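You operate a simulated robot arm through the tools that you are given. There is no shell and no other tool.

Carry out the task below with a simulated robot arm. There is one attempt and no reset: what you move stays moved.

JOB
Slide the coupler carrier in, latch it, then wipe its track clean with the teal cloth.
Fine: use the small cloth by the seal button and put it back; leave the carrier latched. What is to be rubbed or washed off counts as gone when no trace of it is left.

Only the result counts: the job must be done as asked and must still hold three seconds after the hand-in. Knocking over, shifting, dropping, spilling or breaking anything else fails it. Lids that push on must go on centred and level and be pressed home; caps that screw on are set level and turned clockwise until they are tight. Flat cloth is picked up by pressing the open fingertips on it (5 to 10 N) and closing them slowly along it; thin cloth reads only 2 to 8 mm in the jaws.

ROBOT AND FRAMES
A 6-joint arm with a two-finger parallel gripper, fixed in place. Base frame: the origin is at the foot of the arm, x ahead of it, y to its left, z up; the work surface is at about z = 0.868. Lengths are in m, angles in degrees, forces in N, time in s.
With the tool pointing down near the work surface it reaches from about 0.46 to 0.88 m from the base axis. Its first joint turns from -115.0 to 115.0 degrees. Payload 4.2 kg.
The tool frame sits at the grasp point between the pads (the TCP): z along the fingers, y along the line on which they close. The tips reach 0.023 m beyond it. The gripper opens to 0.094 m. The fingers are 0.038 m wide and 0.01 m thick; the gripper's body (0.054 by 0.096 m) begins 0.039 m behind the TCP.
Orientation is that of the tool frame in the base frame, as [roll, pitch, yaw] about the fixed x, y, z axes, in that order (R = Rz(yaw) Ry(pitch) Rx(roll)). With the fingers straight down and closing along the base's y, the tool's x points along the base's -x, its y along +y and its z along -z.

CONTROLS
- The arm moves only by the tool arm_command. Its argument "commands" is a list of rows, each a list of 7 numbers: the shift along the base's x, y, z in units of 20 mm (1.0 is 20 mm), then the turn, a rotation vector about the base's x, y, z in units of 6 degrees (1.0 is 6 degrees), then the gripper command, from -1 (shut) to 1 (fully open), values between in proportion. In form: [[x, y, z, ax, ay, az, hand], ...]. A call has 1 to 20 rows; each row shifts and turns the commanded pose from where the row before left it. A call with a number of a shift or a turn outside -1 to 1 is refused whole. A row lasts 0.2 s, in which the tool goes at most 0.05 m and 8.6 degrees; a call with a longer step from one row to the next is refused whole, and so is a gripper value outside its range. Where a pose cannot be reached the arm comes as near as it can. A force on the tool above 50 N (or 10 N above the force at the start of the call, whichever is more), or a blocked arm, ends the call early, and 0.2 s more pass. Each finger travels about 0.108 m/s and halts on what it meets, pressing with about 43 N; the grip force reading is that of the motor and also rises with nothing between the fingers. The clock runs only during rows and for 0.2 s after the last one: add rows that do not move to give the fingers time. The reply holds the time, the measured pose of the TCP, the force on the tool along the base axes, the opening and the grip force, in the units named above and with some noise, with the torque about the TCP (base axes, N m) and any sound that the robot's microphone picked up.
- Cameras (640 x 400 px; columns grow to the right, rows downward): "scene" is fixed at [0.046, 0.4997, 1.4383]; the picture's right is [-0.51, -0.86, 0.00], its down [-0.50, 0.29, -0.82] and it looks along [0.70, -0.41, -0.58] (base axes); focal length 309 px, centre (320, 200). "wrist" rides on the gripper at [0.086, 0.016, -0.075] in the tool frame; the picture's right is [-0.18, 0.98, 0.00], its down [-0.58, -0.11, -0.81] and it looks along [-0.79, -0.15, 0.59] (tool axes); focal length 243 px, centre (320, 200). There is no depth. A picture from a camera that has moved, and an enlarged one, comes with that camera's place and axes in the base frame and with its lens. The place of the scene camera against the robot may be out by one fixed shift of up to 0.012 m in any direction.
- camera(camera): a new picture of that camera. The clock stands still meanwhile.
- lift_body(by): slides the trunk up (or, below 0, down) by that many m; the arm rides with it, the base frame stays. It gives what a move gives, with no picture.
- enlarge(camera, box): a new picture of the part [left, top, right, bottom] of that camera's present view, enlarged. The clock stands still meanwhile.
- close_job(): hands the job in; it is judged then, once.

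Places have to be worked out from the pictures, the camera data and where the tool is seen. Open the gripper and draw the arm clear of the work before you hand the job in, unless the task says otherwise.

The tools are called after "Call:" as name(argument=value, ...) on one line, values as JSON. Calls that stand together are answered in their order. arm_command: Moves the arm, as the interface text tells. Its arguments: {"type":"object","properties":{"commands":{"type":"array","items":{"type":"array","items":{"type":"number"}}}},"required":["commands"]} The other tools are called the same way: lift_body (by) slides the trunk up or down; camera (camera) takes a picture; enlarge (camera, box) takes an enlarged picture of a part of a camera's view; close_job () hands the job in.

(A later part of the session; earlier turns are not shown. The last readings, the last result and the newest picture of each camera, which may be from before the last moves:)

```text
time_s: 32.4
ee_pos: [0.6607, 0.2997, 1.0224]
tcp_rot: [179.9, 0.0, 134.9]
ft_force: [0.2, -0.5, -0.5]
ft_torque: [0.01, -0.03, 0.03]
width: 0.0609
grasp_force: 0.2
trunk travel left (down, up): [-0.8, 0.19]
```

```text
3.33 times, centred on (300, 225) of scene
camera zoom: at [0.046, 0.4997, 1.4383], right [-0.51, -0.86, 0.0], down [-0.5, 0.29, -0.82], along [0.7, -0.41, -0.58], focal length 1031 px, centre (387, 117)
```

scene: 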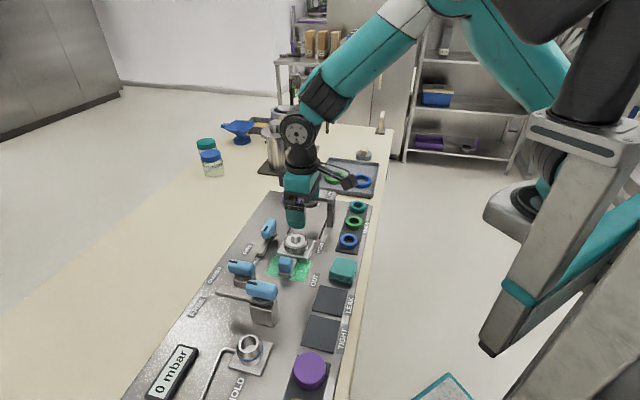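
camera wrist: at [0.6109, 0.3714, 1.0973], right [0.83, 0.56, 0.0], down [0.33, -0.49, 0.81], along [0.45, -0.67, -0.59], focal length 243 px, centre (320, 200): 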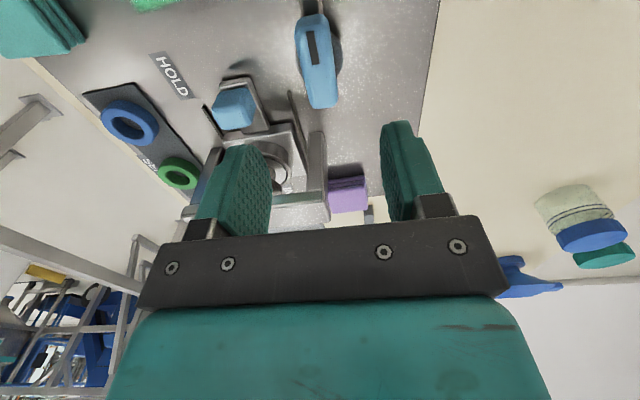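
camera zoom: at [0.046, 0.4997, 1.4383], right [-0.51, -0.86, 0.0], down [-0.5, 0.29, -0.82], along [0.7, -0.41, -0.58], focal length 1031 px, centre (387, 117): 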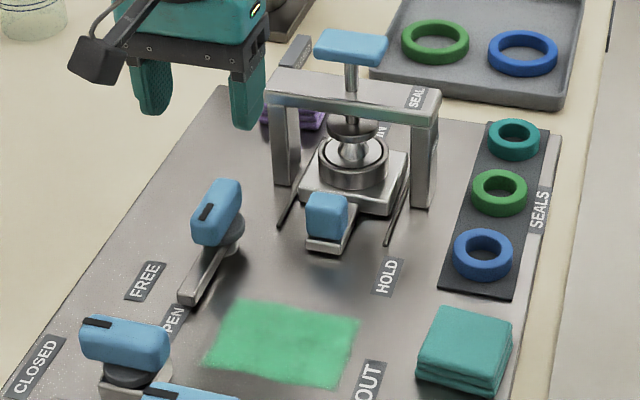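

The carrier is in under the press. The latch knob spans s 0.229–0.287 at w≈0.677, so its centre is right under the TCP (3 mm off). I correct and descend to just above it for a check.

Call:
arm_command(commands=[[0.02, -0.16, -0.75, 0, 0, 0, 0.3], [0, 0, -0.75, 0, 0, 0, 0.3], [0, 0, -0.75, 0, 0, 0, 0.3], [0, 0, -0.75, 0, 0, 0, 0.3], [0, 0, -0.6, 0, 0, 0, 0.3], [0, 0, 0, 0, 0, 0, 0.3]])

Call:
camera(camera="wrist")

Call:
enlarge(camera="scene", box=[220, 165, 380, 285])

```text
time_s: 33.8
ee_pos: [0.6617, 0.2954, 0.9502]
tcp_rot: [180.0, 0.1, 134.9]
ft_force: [-0.4, 0.2, 0.2]
ft_torque: [0.01, 0.02, -0.01]
width: 0.061
grasp_force: 0.0
trunk travel left (down, up): [-0.8, 0.19]
```

```text
taken
camera wrist: at [0.6111, 0.3676, 1.0249], right [0.83, 0.56, 0.0], down [0.33, -0.49, 0.81], along [0.46, -0.67, -0.59], focal length 243 px, centre (320, 200)
```

wrist: 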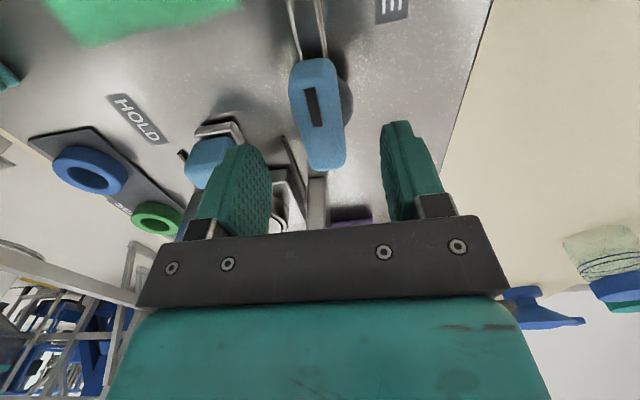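

```text
3.33 times, centred on (300, 225) of scene
camera zoom: at [0.046, 0.4997, 1.4383], right [-0.51, -0.86, 0.0], down [-0.5, 0.29, -0.82], along [0.7, -0.41, -0.58], focal length 1031 px, centre (387, 117)
```

zoom: 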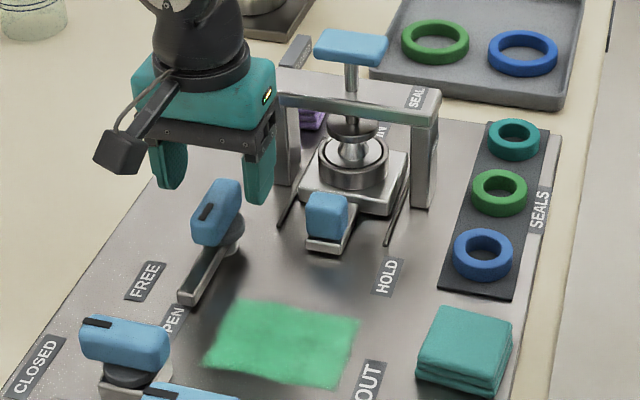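

Fingers straddle the knob; pivot at about s=0.257, w=0.6775, TCP at (0.259, 0.677). I descend to z≈0.920 and close on the knob.

Call:
arm_command(commands=[[-0.05, 0.05, -0.75, 0, 0, 0, 0.3], [0, 0, -0.75, 0, 0, 0, 0.3], [0, 0, 0, 0, 0, 0, 0.3]])

Call:
arm_command(commands=[[0, 0, 0, 0, 0, 0, -0.1], [0, 0, 0, 0, 0, 0, -0.3], [0, 0, 0, 0, 0, 0, -0.5], [0, 0, 0, 0, 0, 0, -0.7], [0, 0, 0, 0, 0, 0, -0.7]])

Call:
camera(camera="wrist")

```text
time_s: 34.6
ee_pos: [0.662, 0.2971, 0.9193]
tcp_rot: [179.9, 0.0, 134.9]
ft_force: [0.4, -1.5, -0.3]
ft_torque: [0.04, -0.03, 0.01]
width: 0.0608
grasp_force: 0.1
trunk travel left (down, up): [-0.8, 0.19]
```

```text
time_s: 35.8
ee_pos: [0.6616, 0.2977, 0.9206]
tcp_rot: [180.0, 0.0, 135.0]
ft_force: [1.4, 2.4, -1.2]
ft_torque: [0.05, -0.08, 0.01]
width: 0.024
grasp_force: 45.0
trunk travel left (down, up): [-0.8, 0.19]
```

```text
taken
camera wrist: at [0.6114, 0.3691, 0.9945], right [0.83, 0.56, 0.0], down [0.33, -0.49, 0.81], along [0.46, -0.67, -0.59], focal length 243 px, centre (320, 200)
```

wrist: 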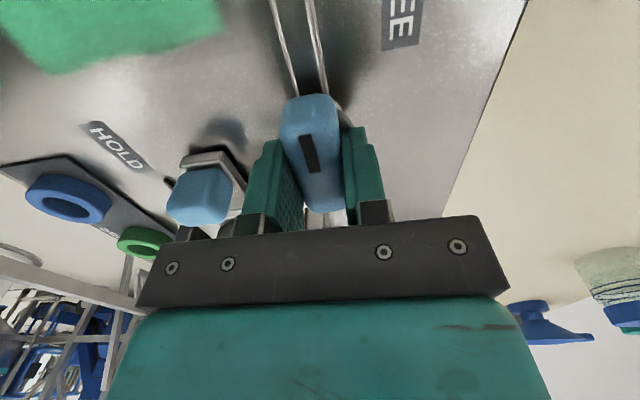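

Knob is held (24 mm). I turn counter-clockwise (bar swinging from −s toward the HOLD side), 36° first.

Call:
arm_command(commands=[[0, 0, 0, 0, 0, 0.8, -0.7], [0, 0, 0, 0, 0, 0.8, -0.7], [0, 0, 0, 0, 0, 0.8, -0.7], [0, 0, 0, 0, 0, 0.8, -0.7], [0, 0, 0, 0, 0, 0.8, -0.7], [0, 0, 0, 0, 0, 0.8, -0.7], [0, 0, 0, 0, 0, 0, -0.7]])

Call:
camera(camera="wrist")

Call:
enlarge(camera="scene", box=[220, 165, 380, 285])

```text
time_s: 37.4
ee_pos: [0.662, 0.2969, 0.9185]
tcp_rot: [-180.0, 0.0, 163.8]
ft_force: [15.4, -1.0, -4.2]
ft_torque: [0.26, 0.52, 0.03]
width: 0.024
grasp_force: 44.7
trunk travel left (down, up): [-0.8, 0.19]
```

```text
taken
camera wrist: at [0.5825, 0.3361, 0.9945], right [0.45, 0.89, 0.0], down [0.53, -0.27, 0.81], along [0.72, -0.36, -0.59], focal length 243 px, centre (320, 200)
```

wrist: 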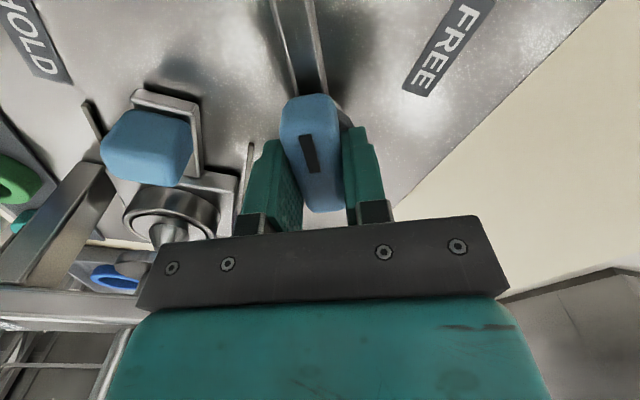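

```text
3.33 times, centred on (300, 225) of scene
camera zoom: at [0.046, 0.4997, 1.4383], right [-0.51, -0.86, 0.0], down [-0.5, 0.29, -0.82], along [0.7, -0.41, -0.58], focal length 1031 px, centre (387, 117)
```

zoom: 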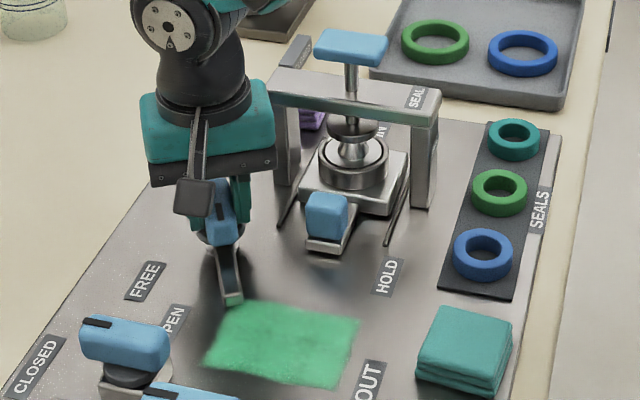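

The lever turns along; a 15 N side force shows the grip is ~2 mm off the pivot, so I shift 2 mm in +x and keep turning.

Call:
arm_command(commands=[[0.1, 0, 0, 0, 0, 0.5, -0.7], [0, 0, 0, 0, 0, 0.8, -0.7], [0, 0, 0, 0, 0, 0.8, -0.7], [0, 0, 0, 0, 0, 0.8, -0.7], [0, 0, 0, 0, 0, 0, -0.7]])

Call:
camera(camera="wrist")

Call:
enlarge(camera="scene", box=[220, 165, 380, 285])

```text
time_s: 38.6
ee_pos: [0.6611, 0.2962, 0.919]
tcp_rot: [180.0, -0.1, -178.7]
ft_force: [-2.2, -3.8, 1.7]
ft_torque: [-0.06, -0.48, 0.04]
width: 0.0238
grasp_force: 44.7
trunk travel left (down, up): [-0.8, 0.19]
```

```text
taken
camera wrist: at [0.5743, 0.3105, 0.9946], right [0.16, 0.99, 0.0], down [0.58, -0.1, 0.81], along [0.8, -0.13, -0.59], focal length 243 px, centre (320, 200)
```

wrist: 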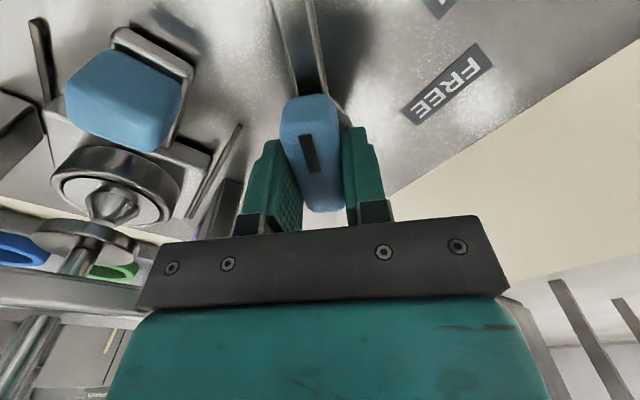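

```text
3.33 times, centred on (300, 225) of scene
camera zoom: at [0.046, 0.4997, 1.4383], right [-0.51, -0.86, 0.0], down [-0.5, 0.29, -0.82], along [0.7, -0.41, -0.58], focal length 1031 px, centre (387, 117)
```

zoom: 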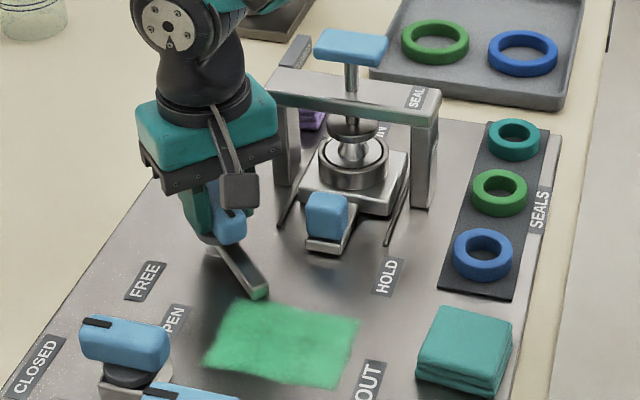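

46° turned, forces low. I continue turning toward HOLD.

Call:
arm_command(commands=[[0, 0, 0, 0, 0, 0.8, -0.7], [0, 0, 0, 0, 0, 0.8, -0.7], [0, 0, 0, 0, 0, 0.8, -0.7], [0, 0, 0, 0, 0, 0.8, -0.7], [0, 0, 0, 0, 0, 0.8, -0.7], [0, 0, 0, 0, 0, 0, -0.7]])

Call:
enlarge(camera="scene", box=[220, 165, 380, 285])

Call:
camera(camera="wrist")

```text
time_s: 40.0
ee_pos: [0.6612, 0.2975, 0.9192]
tcp_rot: [180.0, -0.1, -154.7]
ft_force: [-14.8, -8.5, 3.1]
ft_torque: [0.29, -0.69, 0.0]
width: 0.0241
grasp_force: 44.4
trunk travel left (down, up): [-0.8, 0.19]
```

```text
3.33 times, centred on (300, 225) of scene
camera zoom: at [0.046, 0.4997, 1.4383], right [-0.51, -0.86, 0.0], down [-0.5, 0.29, -0.82], along [0.7, -0.41, -0.58], focal length 1031 px, centre (387, 117)
```

zoom: 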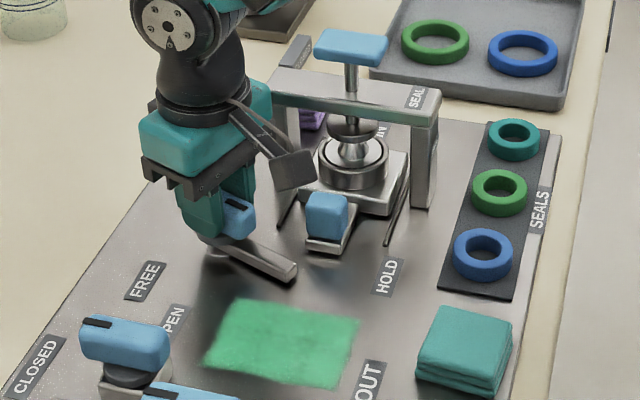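

```text
taken
camera wrist: at [0.5761, 0.2739, 0.9947], right [-0.25, 0.97, 0.0], down [0.57, 0.15, 0.81], along [0.78, 0.2, -0.59], focal length 243 px, centre (320, 200)
```

wrist: 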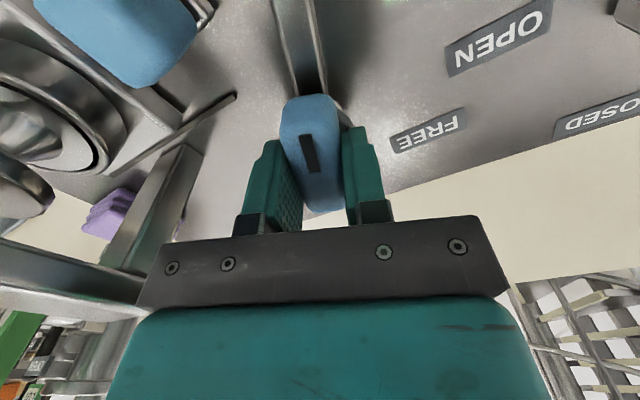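

At 70° now with 17 N side force toward −x; I shift 2 mm with it and finish the turn to about 90°.

Call:
arm_command(commands=[[-0.1, -0.05, 0, 0, 0, 0.6, -0.7], [0, 0, 0, 0, 0, 0.8, -0.7], [0, 0, 0, 0, 0, 0.8, -0.7], [0, 0, 0, 0, 0, 0.6, -0.7], [0, 0, 0, 0, 0, 0, -0.7]])

Call:
enlarge(camera="scene", box=[220, 165, 380, 285])

Call:
camera(camera="wrist")

```text
time_s: 41.2
ee_pos: [0.6617, 0.2969, 0.9194]
tcp_rot: [179.9, 0.3, -137.9]
ft_force: [10.1, 7.0, -6.5]
ft_torque: [0.07, -0.09, 0.06]
width: 0.0239
grasp_force: 45.4
trunk travel left (down, up): [-0.8, 0.19]
```

```text
3.33 times, centred on (300, 225) of scene
camera zoom: at [0.046, 0.4997, 1.4383], right [-0.51, -0.86, 0.0], down [-0.5, 0.29, -0.82], along [0.7, -0.41, -0.58], focal length 1031 px, centre (387, 117)
```

zoom: 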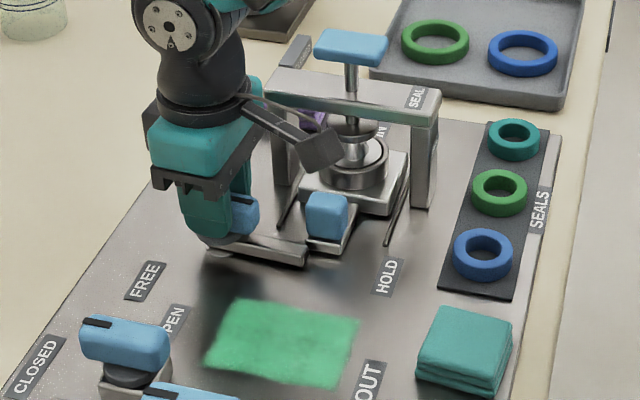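

```text
taken
camera wrist: at [0.5858, 0.25, 0.9943], right [-0.52, 0.85, 0.0], down [0.5, 0.31, 0.81], along [0.69, 0.42, -0.59], focal length 243 px, centre (320, 200)
```

wrist: 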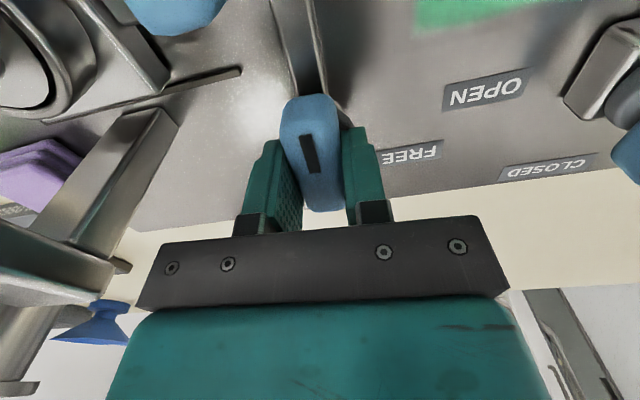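

87° turned; the bar lies just behind the carrier's stub. I turn a few degrees further in small steps to find the end stop or click.

Call:
arm_command(commands=[[0.05, 0.05, 0, 0, 0, 0.5, -0.7], [0, 0, 0, 0, 0, 0, -0.7]])

Call:
enlarge(camera="scene", box=[265, 200, 345, 260])

```text
time_s: 41.8
ee_pos: [0.6614, 0.2978, 0.9192]
tcp_rot: [180.0, -0.1, -135.0]
ft_force: [1.3, -2.8, -6.3]
ft_torque: [0.99, -1.05, -0.01]
width: 0.0238
grasp_force: 44.6
trunk travel left (down, up): [-0.8, 0.19]
```

```text
6.67 times, centred on (305, 230) of scene
camera zoom: at [0.046, 0.4997, 1.4383], right [-0.51, -0.86, 0.0], down [-0.5, 0.29, -0.82], along [0.7, -0.41, -0.58], focal length 2062 px, centre (420, 0)
```

zoom: 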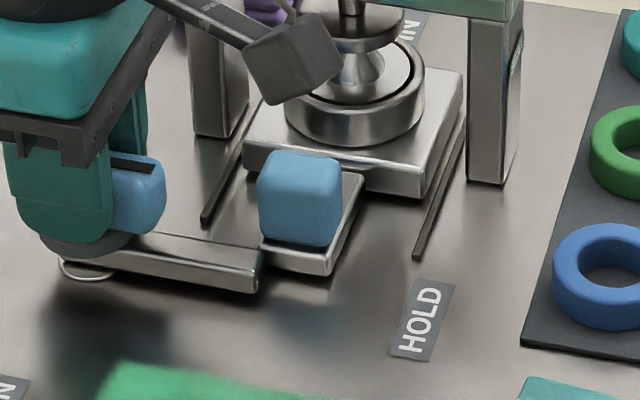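

No end stop or click yet at 90°. I turn 3° more and check the torque.

Call:
arm_command(commands=[[0, 0, 0, 0, 0, 0.5, -0.7], [0, 0, 0, 0, 0, 0, -0.7]])

Call:
enlarge(camera="scene", box=[265, 200, 345, 260])

```text
time_s: 42.4
ee_pos: [0.6619, 0.2962, 0.9204]
tcp_rot: [180.0, -0.2, -132.0]
ft_force: [-1.1, -1.1, -3.0]
ft_torque: [-0.44, 0.43, -2.15]
width: 0.0247
grasp_force: 45.3
trunk travel left (down, up): [-0.8, 0.19]
```

```text
6.67 times, centred on (305, 230) of scene
camera zoom: at [0.046, 0.4997, 1.4383], right [-0.51, -0.86, 0.0], down [-0.5, 0.29, -0.82], along [0.7, -0.41, -0.58], focal length 2062 px, centre (420, 0)
```

zoom: 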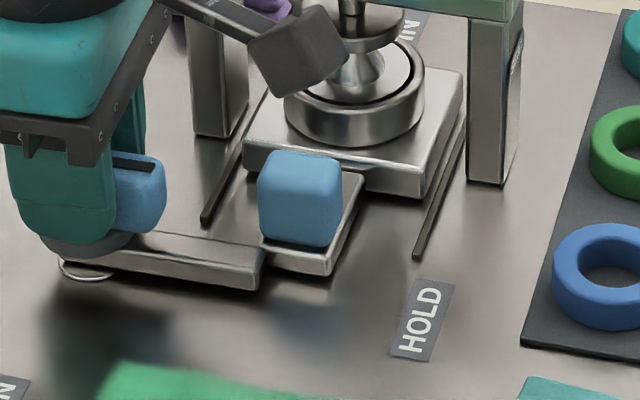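

Torque −2.15 N·m resists now: the lever is at its HOLD stop, with the bar behind the carrier stub. I open the fingers and rise.

Call:
arm_command(commands=[[0, 0, 0, 0, 0, 0, -0.3], [0, 0, 0, 0, 0, 0, 0.1], [0, 0, 0, 0, 0, 0, 0.1], [0, 0, 0.5, 0, 0, 0, 0.1], [0, 0, 1, 0, 0, 0, 0.1], [0, 0, 1, 0, 0, 0, 0.1], [0, 0, 1, 0, 0, 0, 0.1], [0, 0, 1, 0, 0, 0, 0.1], [0, 0, 0.5, 0, 0, 0, 0.1], [0, 0, 0, 0, 0, 0, 0.1]])

Call:
camera(camera="wrist")

Call:
enlarge(camera="scene", box=[230, 180, 350, 270])

```text
time_s: 44.6
ee_pos: [0.6612, 0.2975, 1.0187]
tcp_rot: [-180.0, 0.0, -131.9]
ft_force: [-0.4, 0.3, 0.2]
ft_torque: [0.0, 0.04, 0.01]
width: 0.0516
grasp_force: 0.0
trunk travel left (down, up): [-0.8, 0.19]
```

```text
taken
camera wrist: at [0.5911, 0.2439, 1.0934], right [-0.61, 0.79, 0.0], down [0.47, 0.36, 0.81], along [0.64, 0.49, -0.59], focal length 243 px, centre (320, 200)
```

wrist: 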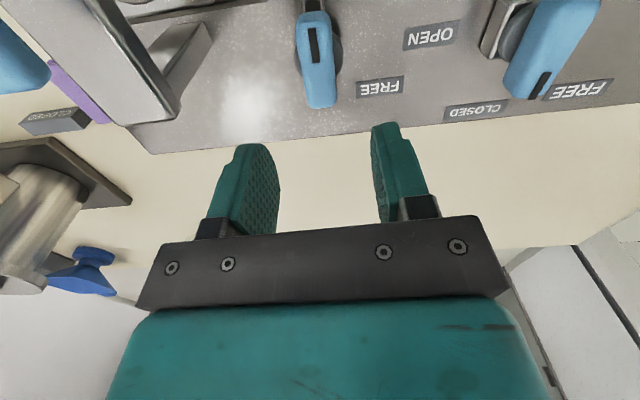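

```text
4.44 times, centred on (290, 225) of scene
camera zoom: at [0.046, 0.4997, 1.4383], right [-0.51, -0.86, 0.0], down [-0.5, 0.29, -0.82], along [0.7, -0.41, -0.58], focal length 1375 px, centre (453, 89)
```

zoom: 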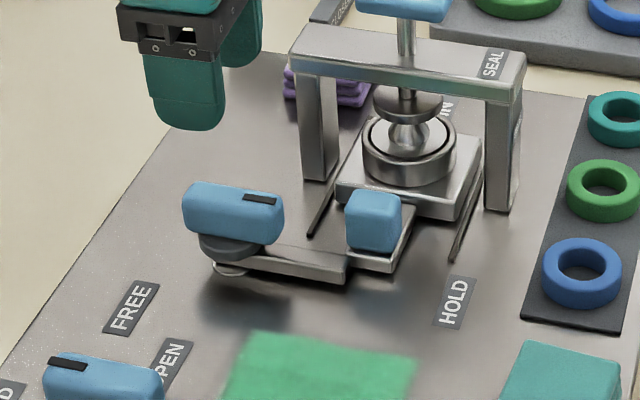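

The lever stays at HOLD with the bar behind the carrier. Now I go back above the near end of the track (yaw 135°) to measure the whole stain and the teal cloth from close.

Call:
arm_command(commands=[[-0.674, 0.02, 0.15, 0, 0, -0.97, 0.1], [-0.674, 0.02, 0.15, 0, 0, -0.97, 0.1], [-0.674, 0.02, 0.15, 0, 0, -0.97, 0.1], [-0.674, 0.02, 0.15, 0, 0, -0.97, 0.1], [-0.674, 0.02, 0.15, 0, 0, -0.97, 0.1], [-0.674, 0.02, 0.15, 0, 0, -0.97, 0.1], [-0.674, 0.02, 0.15, 0, 0, -0.97, 0.1], [-0.674, 0.02, 0.15, 0, 0, -0.97, 0.1], [-0.674, 0.02, 0.15, 0, 0, -0.97, 0.1], [-0.674, 0.02, 0.15, 0, 0, -0.97, 0.1], [-0.674, 0.02, 0.15, 0, 0, -0.97, 0.1], [-0.674, 0.02, 0.15, 0, 0, -0.97, 0.1], [-0.674, 0.02, 0.15, 0, 0, -0.97, 0.1], [-0.674, 0.02, 0.15, 0, 0, -0.97, 0.1], [-0.674, 0.02, 0.15, 0, 0, -0.97, 0.1], [-0.674, 0.02, 0.15, 0, 0, -0.97, 0.1], [0, 0, 0, 0, 0, 0, 0.1]])

Call:
camera(camera="wrist")

Call:
camera(camera="scene")

```text
time_s: 48.2
ee_pos: [0.4453, 0.3042, 1.0686]
tcp_rot: [-180.0, -0.1, 134.8]
ft_force: [0.6, -0.3, 0.6]
ft_torque: [-0.01, 0.04, 0.0]
width: 0.0517
grasp_force: 0.0
trunk travel left (down, up): [-0.8, 0.19]
```

```text
taken
camera wrist: at [0.3951, 0.3759, 1.1428], right [0.83, 0.56, 0.0], down [0.33, -0.49, 0.81], along [0.45, -0.67, -0.59], focal length 243 px, centre (320, 200)
```

wrist: 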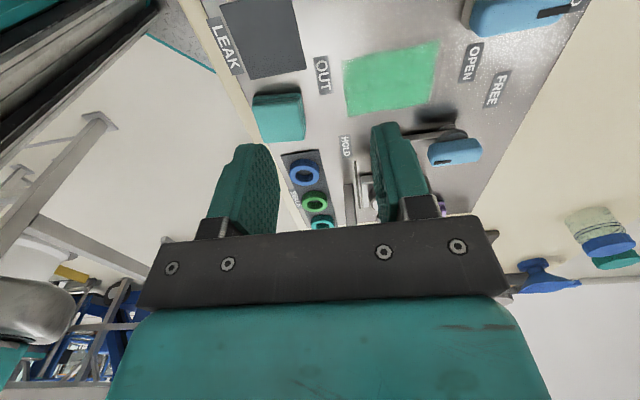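

```text
taken
```

scene: 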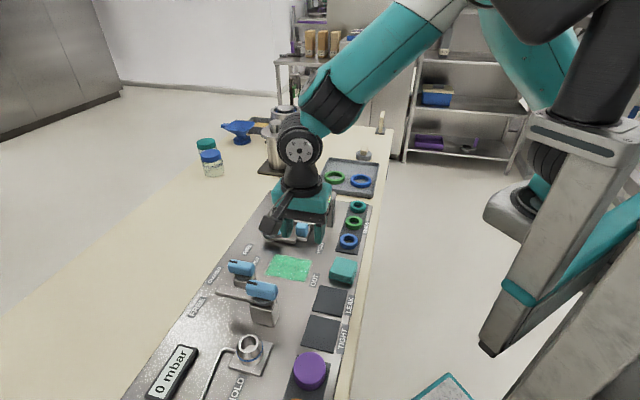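

Call:
enlarge(camera="wrist", box=[200, 20, 500, 190])

Call:
enlarge(camera="scene", box=[240, 240, 380, 310])

```text
2.13 times, centred on (350, 105) of wrist
camera zoom: at [0.3951, 0.3759, 1.1428], right [0.83, 0.56, 0.0], down [0.33, -0.49, 0.81], along [0.45, -0.67, -0.59], focal length 518 px, centre (256, 403)
```

zoom: 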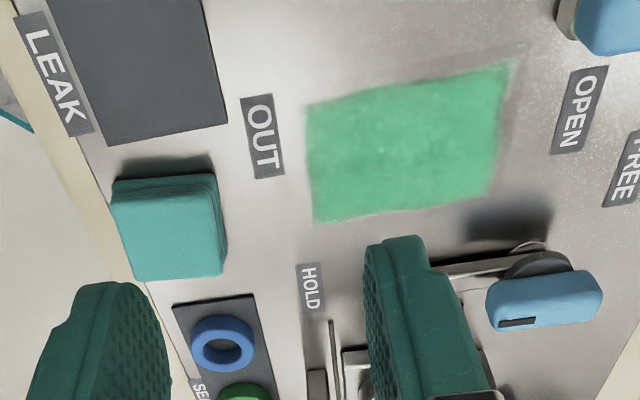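

```text
4.57 times, centred on (310, 275) of scene
camera zoom: at [0.046, 0.4997, 1.4383], right [-0.51, -0.86, 0.0], down [-0.5, 0.29, -0.82], along [0.7, -0.41, -0.58], focal length 1414 px, centre (366, -143)
```

zoom: 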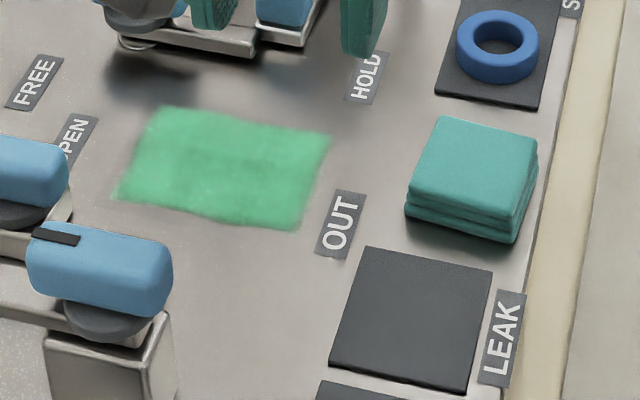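

The stain is a rectangle s 0.138–0.207, w 0.545–0.646. I zoom on the teal cloth to get its exact corners and height.

Call:
enlarge(camera="wrist", box=[235, 70, 325, 150])

Call:
enlarge(camera="scene", box=[320, 255, 370, 300])

```text
5.00 times, centred on (280, 110) of wrist
camera zoom: at [0.3951, 0.3759, 1.1428], right [0.83, 0.56, 0.0], down [0.33, -0.49, 0.81], along [0.45, -0.67, -0.59], focal length 1213 px, centre (520, 650)
```

zoom: 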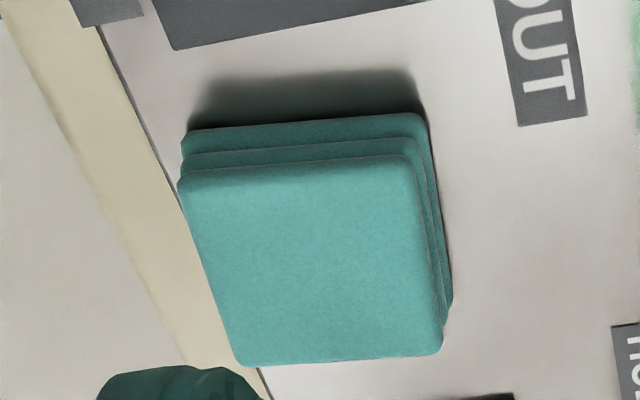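

```text
8.89 times, centred on (345, 278) of scene
camera zoom: at [0.046, 0.4997, 1.4383], right [-0.51, -0.86, 0.0], down [-0.5, 0.29, -0.82], along [0.7, -0.41, -0.58], focal length 2750 px, centre (98, -489)
```

zoom: 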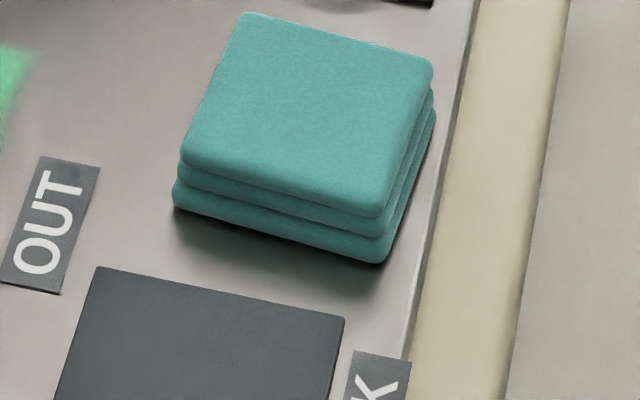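

The teal cloth is a three-layer pad ≈55×56×16 mm centred at about (0.462, 0.189), turned −51°. I go above it with yaw 219° and the fingers opened to 66 mm, which leaves room to the seal rack and LEAK plate.

Call:
arm_command(commands=[[0.0547, -0.385, -0.295, 0, 0, 0.9356, 0.404], [0.0547, -0.385, -0.295, 0, 0, 0.9356, 0.404], [0.0547, -0.385, -0.295, 0, 0, 0.9356, 0.404], [0.0547, -0.385, -0.295, 0, 0, 0.9356, 0.404], [0.0547, -0.385, -0.295, 0, 0, 0.9356, 0.404], [0.0547, -0.385, -0.295, 0, 0, 0.9356, 0.404], [0.0547, -0.385, -0.295, 0, 0, 0.9356, 0.404], [0.0547, -0.385, -0.295, 0, 0, 0.9356, 0.404], [0.0547, -0.385, -0.295, 0, 0, 0.9356, 0.404], [0.0547, -0.385, -0.295, 0, 0, 0.9356, 0.404], [0.0547, -0.385, -0.295, 0, 0, 0.9356, 0.404], [0.0547, -0.385, -0.295, 0, 0, 0.9356, 0.404], [0.0547, -0.385, -0.295, 0, 0, 0.9356, 0.404], [0.0547, -0.385, -0.295, 0, 0, 0.9356, 0.404], [0.0547, -0.385, -0.295, 0, 0, 0.9356, 0.404], [0, 0, 0, 0, 0, 0, 0.404]])

Call:
camera(camera="wrist")

Call:
enlarge(camera="scene", box=[280, 215, 400, 310])

```text
time_s: 51.6
ee_pos: [0.4622, 0.1883, 0.98]
tcp_rot: [180.0, 0.0, -140.9]
ft_force: [0.5, 0.3, 0.1]
ft_torque: [0.0, 0.0, 0.01]
width: 0.066
grasp_force: 0.1
trunk travel left (down, up): [-0.8, 0.19]
```

```text
taken
camera wrist: at [0.3842, 0.1446, 1.0534], right [-0.48, 0.88, 0.0], down [0.52, 0.28, 0.81], along [0.71, 0.39, -0.59], focal length 243 px, centre (320, 200)
```

wrist: 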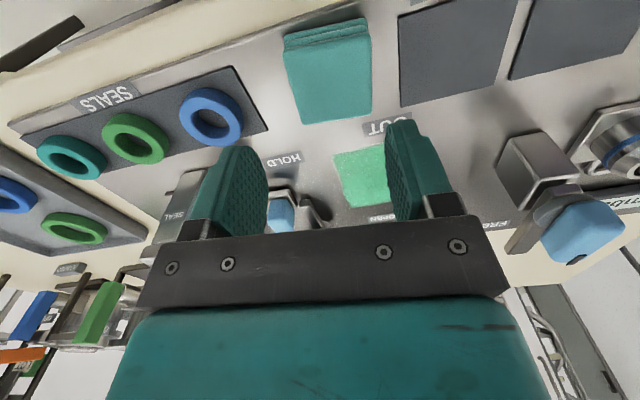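

```text
4.21 times, centred on (340, 262) of scene
camera zoom: at [0.046, 0.4997, 1.4383], right [-0.51, -0.86, 0.0], down [-0.5, 0.29, -0.82], along [0.7, -0.41, -0.58], focal length 1302 px, centre (236, -63)
```

zoom: 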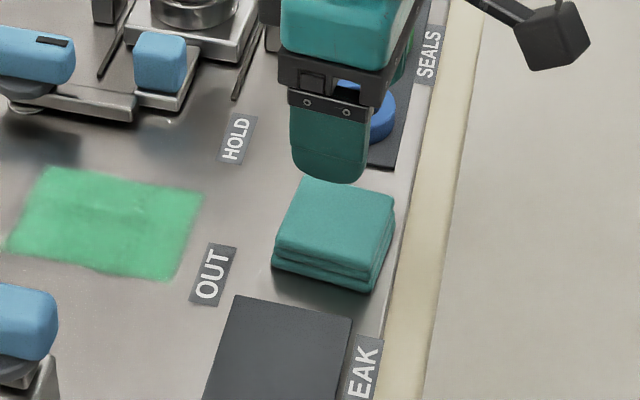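

The pad looks ~6 mm off centre between the fingers; I zoom in to correct precisely.

Call:
enlarge(camera="wrist", box=[260, 0, 400, 140])

```text
2.86 times, centred on (330, 70) of wrist
camera zoom: at [0.3842, 0.1446, 1.0534], right [-0.48, 0.88, 0.0], down [0.52, 0.28, 0.81], along [0.71, 0.39, -0.59], focal length 693 px, centre (291, 571)
```

zoom: 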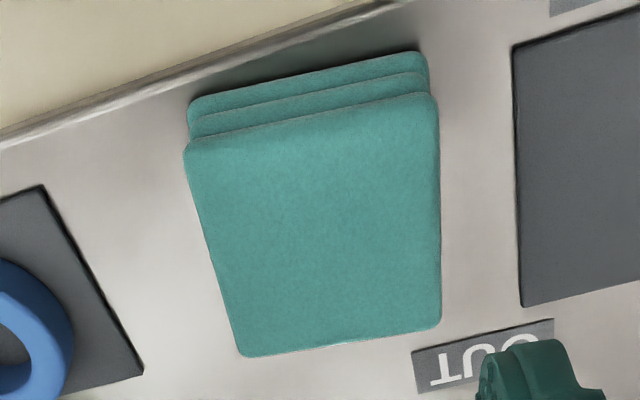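

Two views agree on a pad top at z≈0.892 and centre (0.459, 0.195). I shift there, lower to tips just above the pad and check again.

Call:
arm_command(commands=[[-0.085, 0.16, -0.5, 0, 0, 0, 0.36], [-0.085, 0.16, -0.5, 0, 0, 0, 0.36], [0, 0, -0.75, 0, 0, 0, 0.36], [0, 0, -0.5, 0, 0, 0, 0.36], [0, 0, 0, 0, 0, 0, 0.36]])

Call:
camera(camera="wrist")

Call:
enlarge(camera="scene", box=[300, 235, 390, 305])

```text
time_s: 52.8
ee_pos: [0.4576, 0.1943, 0.934]
tcp_rot: [179.9, 0.0, -141.1]
ft_force: [0.4, -0.7, -0.3]
ft_torque: [0.0, 0.04, 0.01]
width: 0.0639
grasp_force: 0.1
trunk travel left (down, up): [-0.8, 0.19]
```

```text
taken
camera wrist: at [0.3803, 0.1517, 1.0085], right [-0.48, 0.88, 0.0], down [0.52, 0.28, 0.81], along [0.71, 0.38, -0.59], focal length 243 px, centre (320, 200)
```

wrist: 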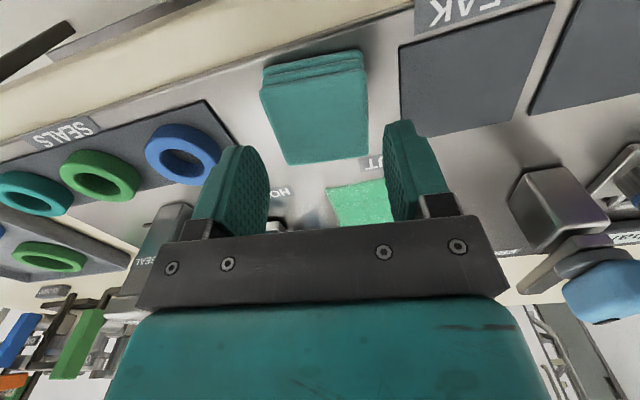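

```text
5.71 times, centred on (345, 270) of scene
camera zoom: at [0.046, 0.4997, 1.4383], right [-0.51, -0.86, 0.0], down [-0.5, 0.29, -0.82], along [0.7, -0.41, -0.58], focal length 1768 px, centre (177, -200)
```

zoom: 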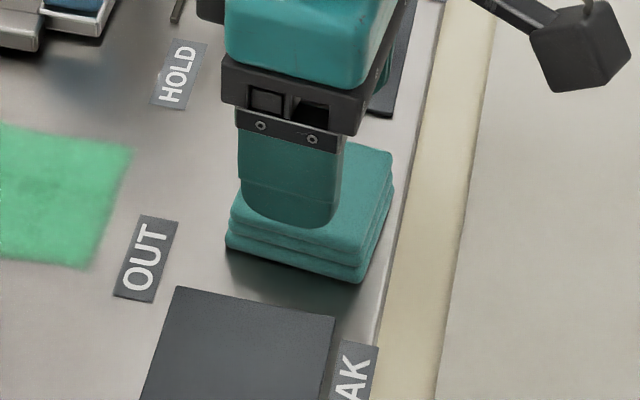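

Call:
enlarge(camera="wrist", box=[230, 30, 410, 180])

```text
2.67 times, centred on (320, 105) of wrist
camera zoom: at [0.3803, 0.1517, 1.0085], right [-0.48, 0.88, 0.0], down [0.52, 0.28, 0.81], along [0.71, 0.38, -0.59], focal length 647 px, centre (320, 453)
```

zoom: 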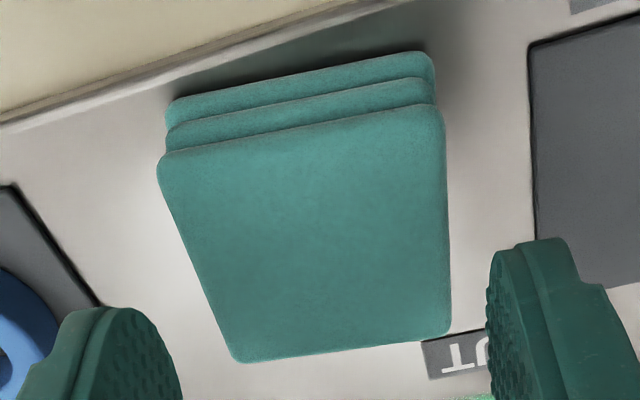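

The pad centre is within 1 mm of the TCP and aligned. I descend to tips ≈5 mm above the panel, beside the pad.

Call:
arm_command(commands=[[0, 0, -0.5, 0, 0, 0, 0.36], [0, 0, -0.5, 0, 0, 0, 0.36], [0, 0, -0.5, 0, 0, 0, 0.36], [0, 0, -0.4, 0, 0, 0, 0.36], [0, 0, 0, 0, 0, 0, 0.36]])

Call:
camera(camera="wrist")

Call:
enlarge(camera="scene", box=[300, 235, 390, 305])

```text
time_s: 54.0
ee_pos: [0.4583, 0.1961, 0.8965]
tcp_rot: [179.9, -0.1, -141.0]
ft_force: [-0.4, 0.2, -0.3]
ft_torque: [0.02, -0.01, -0.03]
width: 0.0639
grasp_force: 0.0
trunk travel left (down, up): [-0.8, 0.19]
```

```text
taken
camera wrist: at [0.3809, 0.1524, 0.9709], right [-0.48, 0.88, 0.0], down [0.52, 0.28, 0.81], along [0.71, 0.38, -0.59], focal length 243 px, centre (320, 200)
```

wrist: 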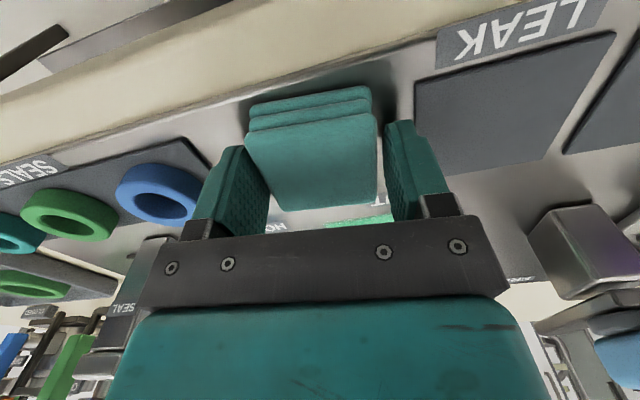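

```text
5.71 times, centred on (345, 270) of scene
camera zoom: at [0.046, 0.4997, 1.4383], right [-0.51, -0.86, 0.0], down [-0.5, 0.29, -0.82], along [0.7, -0.41, -0.58], focal length 1768 px, centre (177, -200)
```

zoom: 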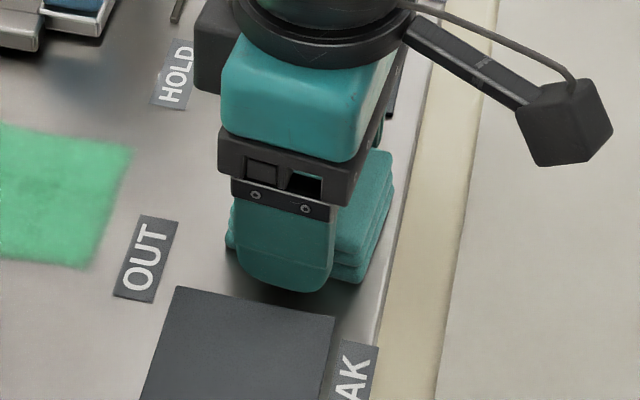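

The fingers stand on both sides of the pad. I close slowly on it.

Call:
arm_command(commands=[[0, 0, 0, 0, 0, 0, 0.28], [0, 0, 0, 0, 0, 0, 0.2], [0, 0, 0, 0, 0, 0, 0.14], [0, 0, 0, 0, 0, 0, 0.08], [0, 0, 0, 0, 0, 0, 0.02], [0, 0, 0, 0, 0, 0, -0.04], [0, 0, 0, 0, 0, 0, -0.04]])

Call:
camera(camera="wrist")

```text
time_s: 55.6
ee_pos: [0.4588, 0.1945, 0.8952]
tcp_rot: [179.9, 0.0, -141.0]
ft_force: [0.2, 0.1, -0.4]
ft_torque: [0.0, -0.01, -0.02]
width: 0.0548
grasp_force: 43.0
trunk travel left (down, up): [-0.8, 0.19]
```

```text
taken
camera wrist: at [0.3809, 0.1524, 0.971], right [-0.48, 0.88, 0.0], down [0.52, 0.28, 0.81], along [0.71, 0.38, -0.59], focal length 243 px, centre (320, 200)
```

wrist: 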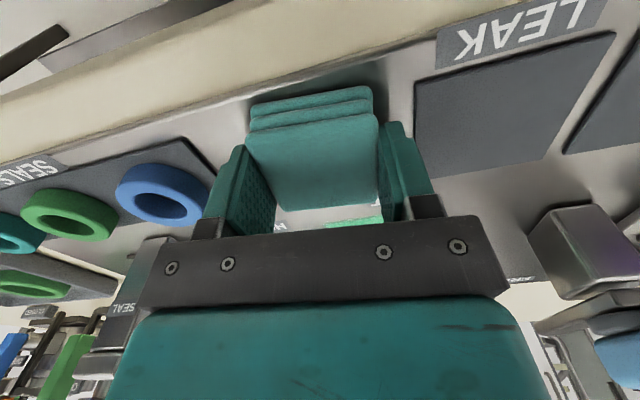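

The pad is gripped at 54.8 mm with 43 N. I lift it 40 mm and check that it comes along.

Call:
arm_command(commands=[[0, 0, 0.5, 0, 0, 0, -0.2], [0, 0, 0.5, 0, 0, 0, -0.2], [0, 0, 0.5, 0, 0, 0, -0.2], [0, 0, 0.5, 0, 0, 0, -0.2], [0, 0, 0, 0, 0, 0, -0.2]])

Call:
camera(camera="wrist")

Call:
enlarge(camera="scene", box=[280, 215, 400, 305])

```text
time_s: 56.8
ee_pos: [0.4589, 0.1945, 0.938]
tcp_rot: [-180.0, -0.1, -141.0]
ft_force: [1.1, 0.3, -0.7]
ft_torque: [0.0, 0.01, -0.01]
width: 0.0549
grasp_force: 43.0
trunk travel left (down, up): [-0.8, 0.19]
```

```text
taken
camera wrist: at [0.3806, 0.1524, 1.0113], right [-0.48, 0.88, 0.0], down [0.52, 0.28, 0.81], along [0.71, 0.38, -0.59], focal length 243 px, centre (320, 200)
```

wrist: 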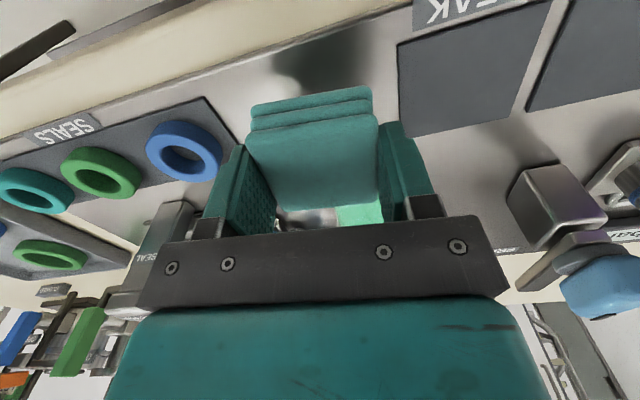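

```text
4.44 times, centred on (340, 260) of scene
camera zoom: at [0.046, 0.4997, 1.4383], right [-0.51, -0.86, 0.0], down [-0.5, 0.29, -0.82], along [0.7, -0.41, -0.58], focal length 1375 px, centre (231, -67)
```

zoom: 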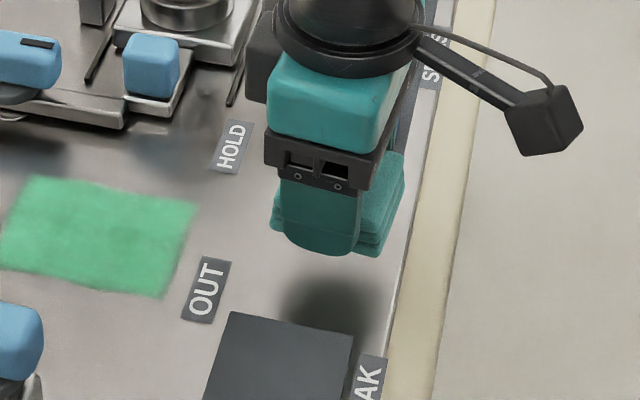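

The pad hangs firmly in the gripper (bottom ≈28.5 mm below TCP). I carry it over the near-right corner of the stain (s=0.19, w=0.555) with yaw 225°, still high.

Call:
arm_command(commands=[[0.68, 0.636, 0, 0, 0, 0.2, -0.2], [0.68, 0.636, 0, 0, 0, 0.2, -0.2], [0.68, 0.636, 0, 0, 0, 0.2, -0.2], [0.68, 0.636, 0, 0, 0, 0.2, -0.2], [0.68, 0.636, 0, 0, 0, 0.2, -0.2], [0, 0, 0, 0, 0, 0, -0.2]])

Call:
camera(camera="wrist")

Call:
enlarge(camera="scene", box=[240, 200, 380, 305])

```text
time_s: 58.2
ee_pos: [0.5266, 0.2585, 0.9368]
tcp_rot: [179.9, 0.1, -135.1]
ft_force: [0.4, 0.3, -0.3]
ft_torque: [0.0, 0.04, 0.0]
width: 0.0548
grasp_force: 43.1
trunk travel left (down, up): [-0.8, 0.19]
```

```text
taken
camera wrist: at [0.4535, 0.2073, 1.0114], right [-0.57, 0.82, 0.0], down [0.49, 0.33, 0.81], along [0.66, 0.46, -0.59], focal length 243 px, centre (320, 200)
```

wrist: 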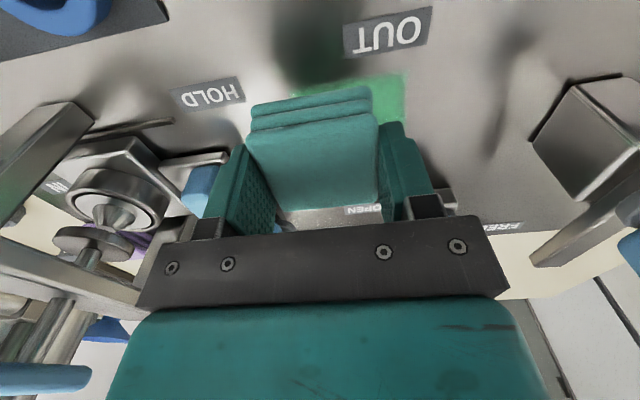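

```text
3.81 times, centred on (310, 252) of scene
camera zoom: at [0.046, 0.4997, 1.4383], right [-0.51, -0.86, 0.0], down [-0.5, 0.29, -0.82], along [0.7, -0.41, -0.58], focal length 1178 px, centre (358, 0)
```

zoom: 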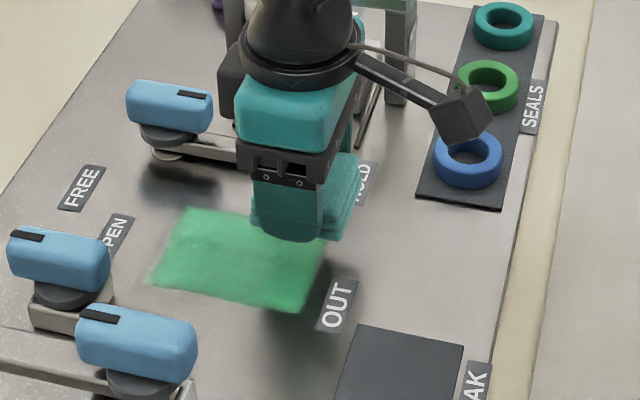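

Clear on all sides. I lower the pad to the panel, checking for contact force.

Call:
arm_command(commands=[[0, 0, -0.5, 0, 0, 0, -0.2], [0, 0, -0.5, 0, 0, 0, -0.2], [0, 0, -0.5, 0, 0, 0, -0.2], [0, 0, -0.5, 0, 0, 0, -0.2], [0, 0, 0, 0, 0, 0, -0.2]])

```text
time_s: 59.4
ee_pos: [0.5266, 0.2577, 0.8963]
tcp_rot: [180.0, 0.0, -135.0]
ft_force: [-1.0, 0.2, -0.8]
ft_torque: [0.02, 0.01, 0.0]
width: 0.0548
grasp_force: 42.8
trunk travel left (down, up): [-0.8, 0.19]
```

Call:
arm_command(commands=[[0, 0, -0.05, 0, 0, 0, -0.2], [0, 0, 0, 0, 0, 0, -0.2]])

```text
time_s: 60.0
ee_pos: [0.5258, 0.2576, 0.8959]
tcp_rot: [180.0, 0.0, -135.1]
ft_force: [0.3, -0.3, 0.2]
ft_torque: [0.02, -0.03, -0.01]
width: 0.0547
grasp_force: 42.8
trunk travel left (down, up): [-0.8, 0.19]
```

No contact force yet; I creep down another 1–2 mm.

Call:
arm_command(commands=[[0, 0, -0.05, 0, 0, 0, -0.2], [0, 0, -0.05, 0, 0, 0, -0.2], [0, 0, 0, 0, 0, 0, -0.2]])

```text
time_s: 60.8
ee_pos: [0.5267, 0.2578, 0.8964]
tcp_rot: [180.0, 0.1, -135.0]
ft_force: [1.7, -7.0, 33.4]
ft_torque: [-0.39, 0.25, -0.04]
width: 0.055
grasp_force: 42.6
trunk travel left (down, up): [-0.8, 0.19]
```

Contact: 33 N, a bit much. I ease up by 0.8 mm.

Call:
arm_command(commands=[[0, 0, 0.04, 0, 0, 0, -0.2], [0, 0, 0, 0, 0, 0, -0.2]])

```text
time_s: 61.4
ee_pos: [0.5256, 0.2573, 0.8957]
tcp_rot: [179.9, 0.2, -135.0]
ft_force: [3.1, -3.6, 39.3]
ft_torque: [-0.23, 0.07, -0.03]
width: 0.0548
grasp_force: 42.5
trunk travel left (down, up): [-0.8, 0.19]
```

Still 39 N; I raise another millimetre.

Call:
arm_command(commands=[[0, 0, 0.05, 0, 0, 0, -0.2], [0, 0, 0, 0, 0, 0, -0.2]])

```text
time_s: 62.0
ee_pos: [0.5258, 0.2588, 0.8966]
tcp_rot: [-180.0, 0.0, -135.0]
ft_force: [5.3, -1.8, 26.0]
ft_torque: [0.08, -0.22, -0.04]
width: 0.0548
grasp_force: 42.9
trunk travel left (down, up): [-0.8, 0.19]
```

26 N; a further 0.8 mm up.

Call:
arm_command(commands=[[0, 0, 0.04, 0, 0, 0, -0.2], [0, 0, 0, 0, 0, 0, -0.2]])

```text
time_s: 62.6
ee_pos: [0.5249, 0.2583, 0.8952]
tcp_rot: [-180.0, 0.0, -135.0]
ft_force: [2.2, 2.6, 12.5]
ft_torque: [0.16, -0.22, 0.05]
width: 0.0548
grasp_force: 43.1
trunk travel left (down, up): [-0.8, 0.19]
```

12.5 N is a good wiping pressure. I stroke along +w across the stain in the s=0.19 lane.

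Call:
arm_command(commands=[[0.323, 0.323, 0, 0, 0, 0, -0.2], [0.323, 0.323, 0, 0, 0, 0, -0.2], [0.323, 0.323, 0, 0, 0, 0, -0.2], [0.323, 0.323, 0, 0, 0, 0, -0.2], [0.323, 0.323, 0, 0, 0, 0, -0.2], [0.323, 0.323, 0, 0, 0, 0, -0.2], [0.323, 0.323, 0, 0, 0, 0, -0.2], [0.323, 0.323, 0, 0, 0, 0, -0.2], [0, 0, 0, 0, 0, 0, -0.2]])

Call:
camera(camera="wrist")

Call:
enlarge(camera="scene", box=[240, 200, 380, 305])

```text
time_s: 64.6
ee_pos: [0.5792, 0.3098, 0.8967]
tcp_rot: [-179.9, 0.0, -135.0]
ft_force: [-0.4, -0.8, -0.4]
ft_torque: [0.0, -0.03, 0.03]
width: 0.0548
grasp_force: 43.3
trunk travel left (down, up): [-0.8, 0.19]
```

```text
taken
camera wrist: at [0.5055, 0.259, 0.9714], right [-0.57, 0.82, 0.0], down [0.49, 0.33, 0.81], along [0.67, 0.46, -0.59], focal length 243 px, centre (320, 200)
```

wrist: 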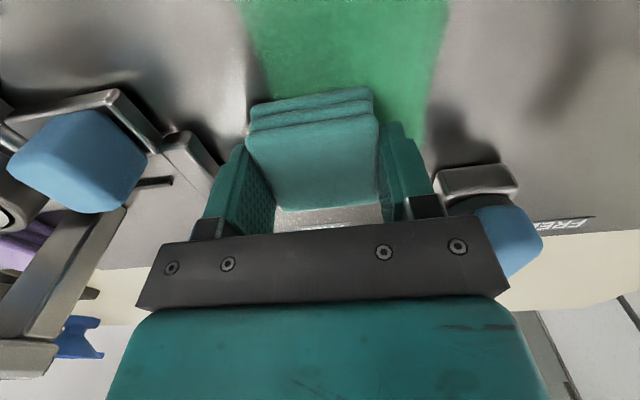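

```text
3.81 times, centred on (310, 252) of scene
camera zoom: at [0.046, 0.4997, 1.4383], right [-0.51, -0.86, 0.0], down [-0.5, 0.29, -0.82], along [0.7, -0.41, -0.58], focal length 1178 px, centre (358, 0)
```

zoom: 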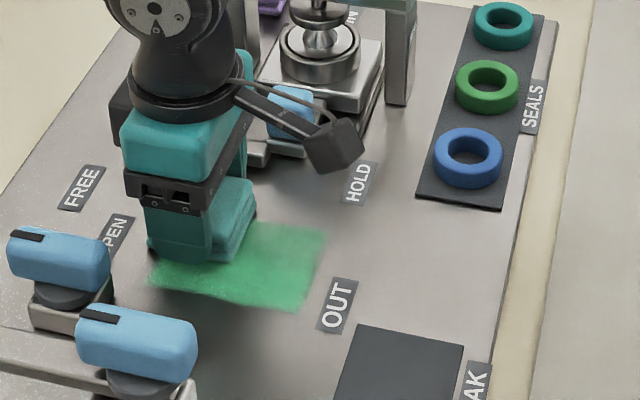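

The force dropped to zero along the stroke, so the pad lost contact. I lower 1 mm here and re-read.

Call:
arm_command(commands=[[0, 0, -0.06, 0, 0, 0, -0.2], [0, 0, 0, 0, 0, 0, -0.2], [0, 0, 0, 0, 0, 0, -0.2]])

```text
time_s: 65.4
ee_pos: [0.5783, 0.3099, 0.8947]
tcp_rot: [180.0, 0.0, -135.0]
ft_force: [0.5, -0.2, 4.2]
ft_torque: [-0.04, 0.0, -0.01]
width: 0.055
grasp_force: 42.6
trunk travel left (down, up): [-0.8, 0.19]
```

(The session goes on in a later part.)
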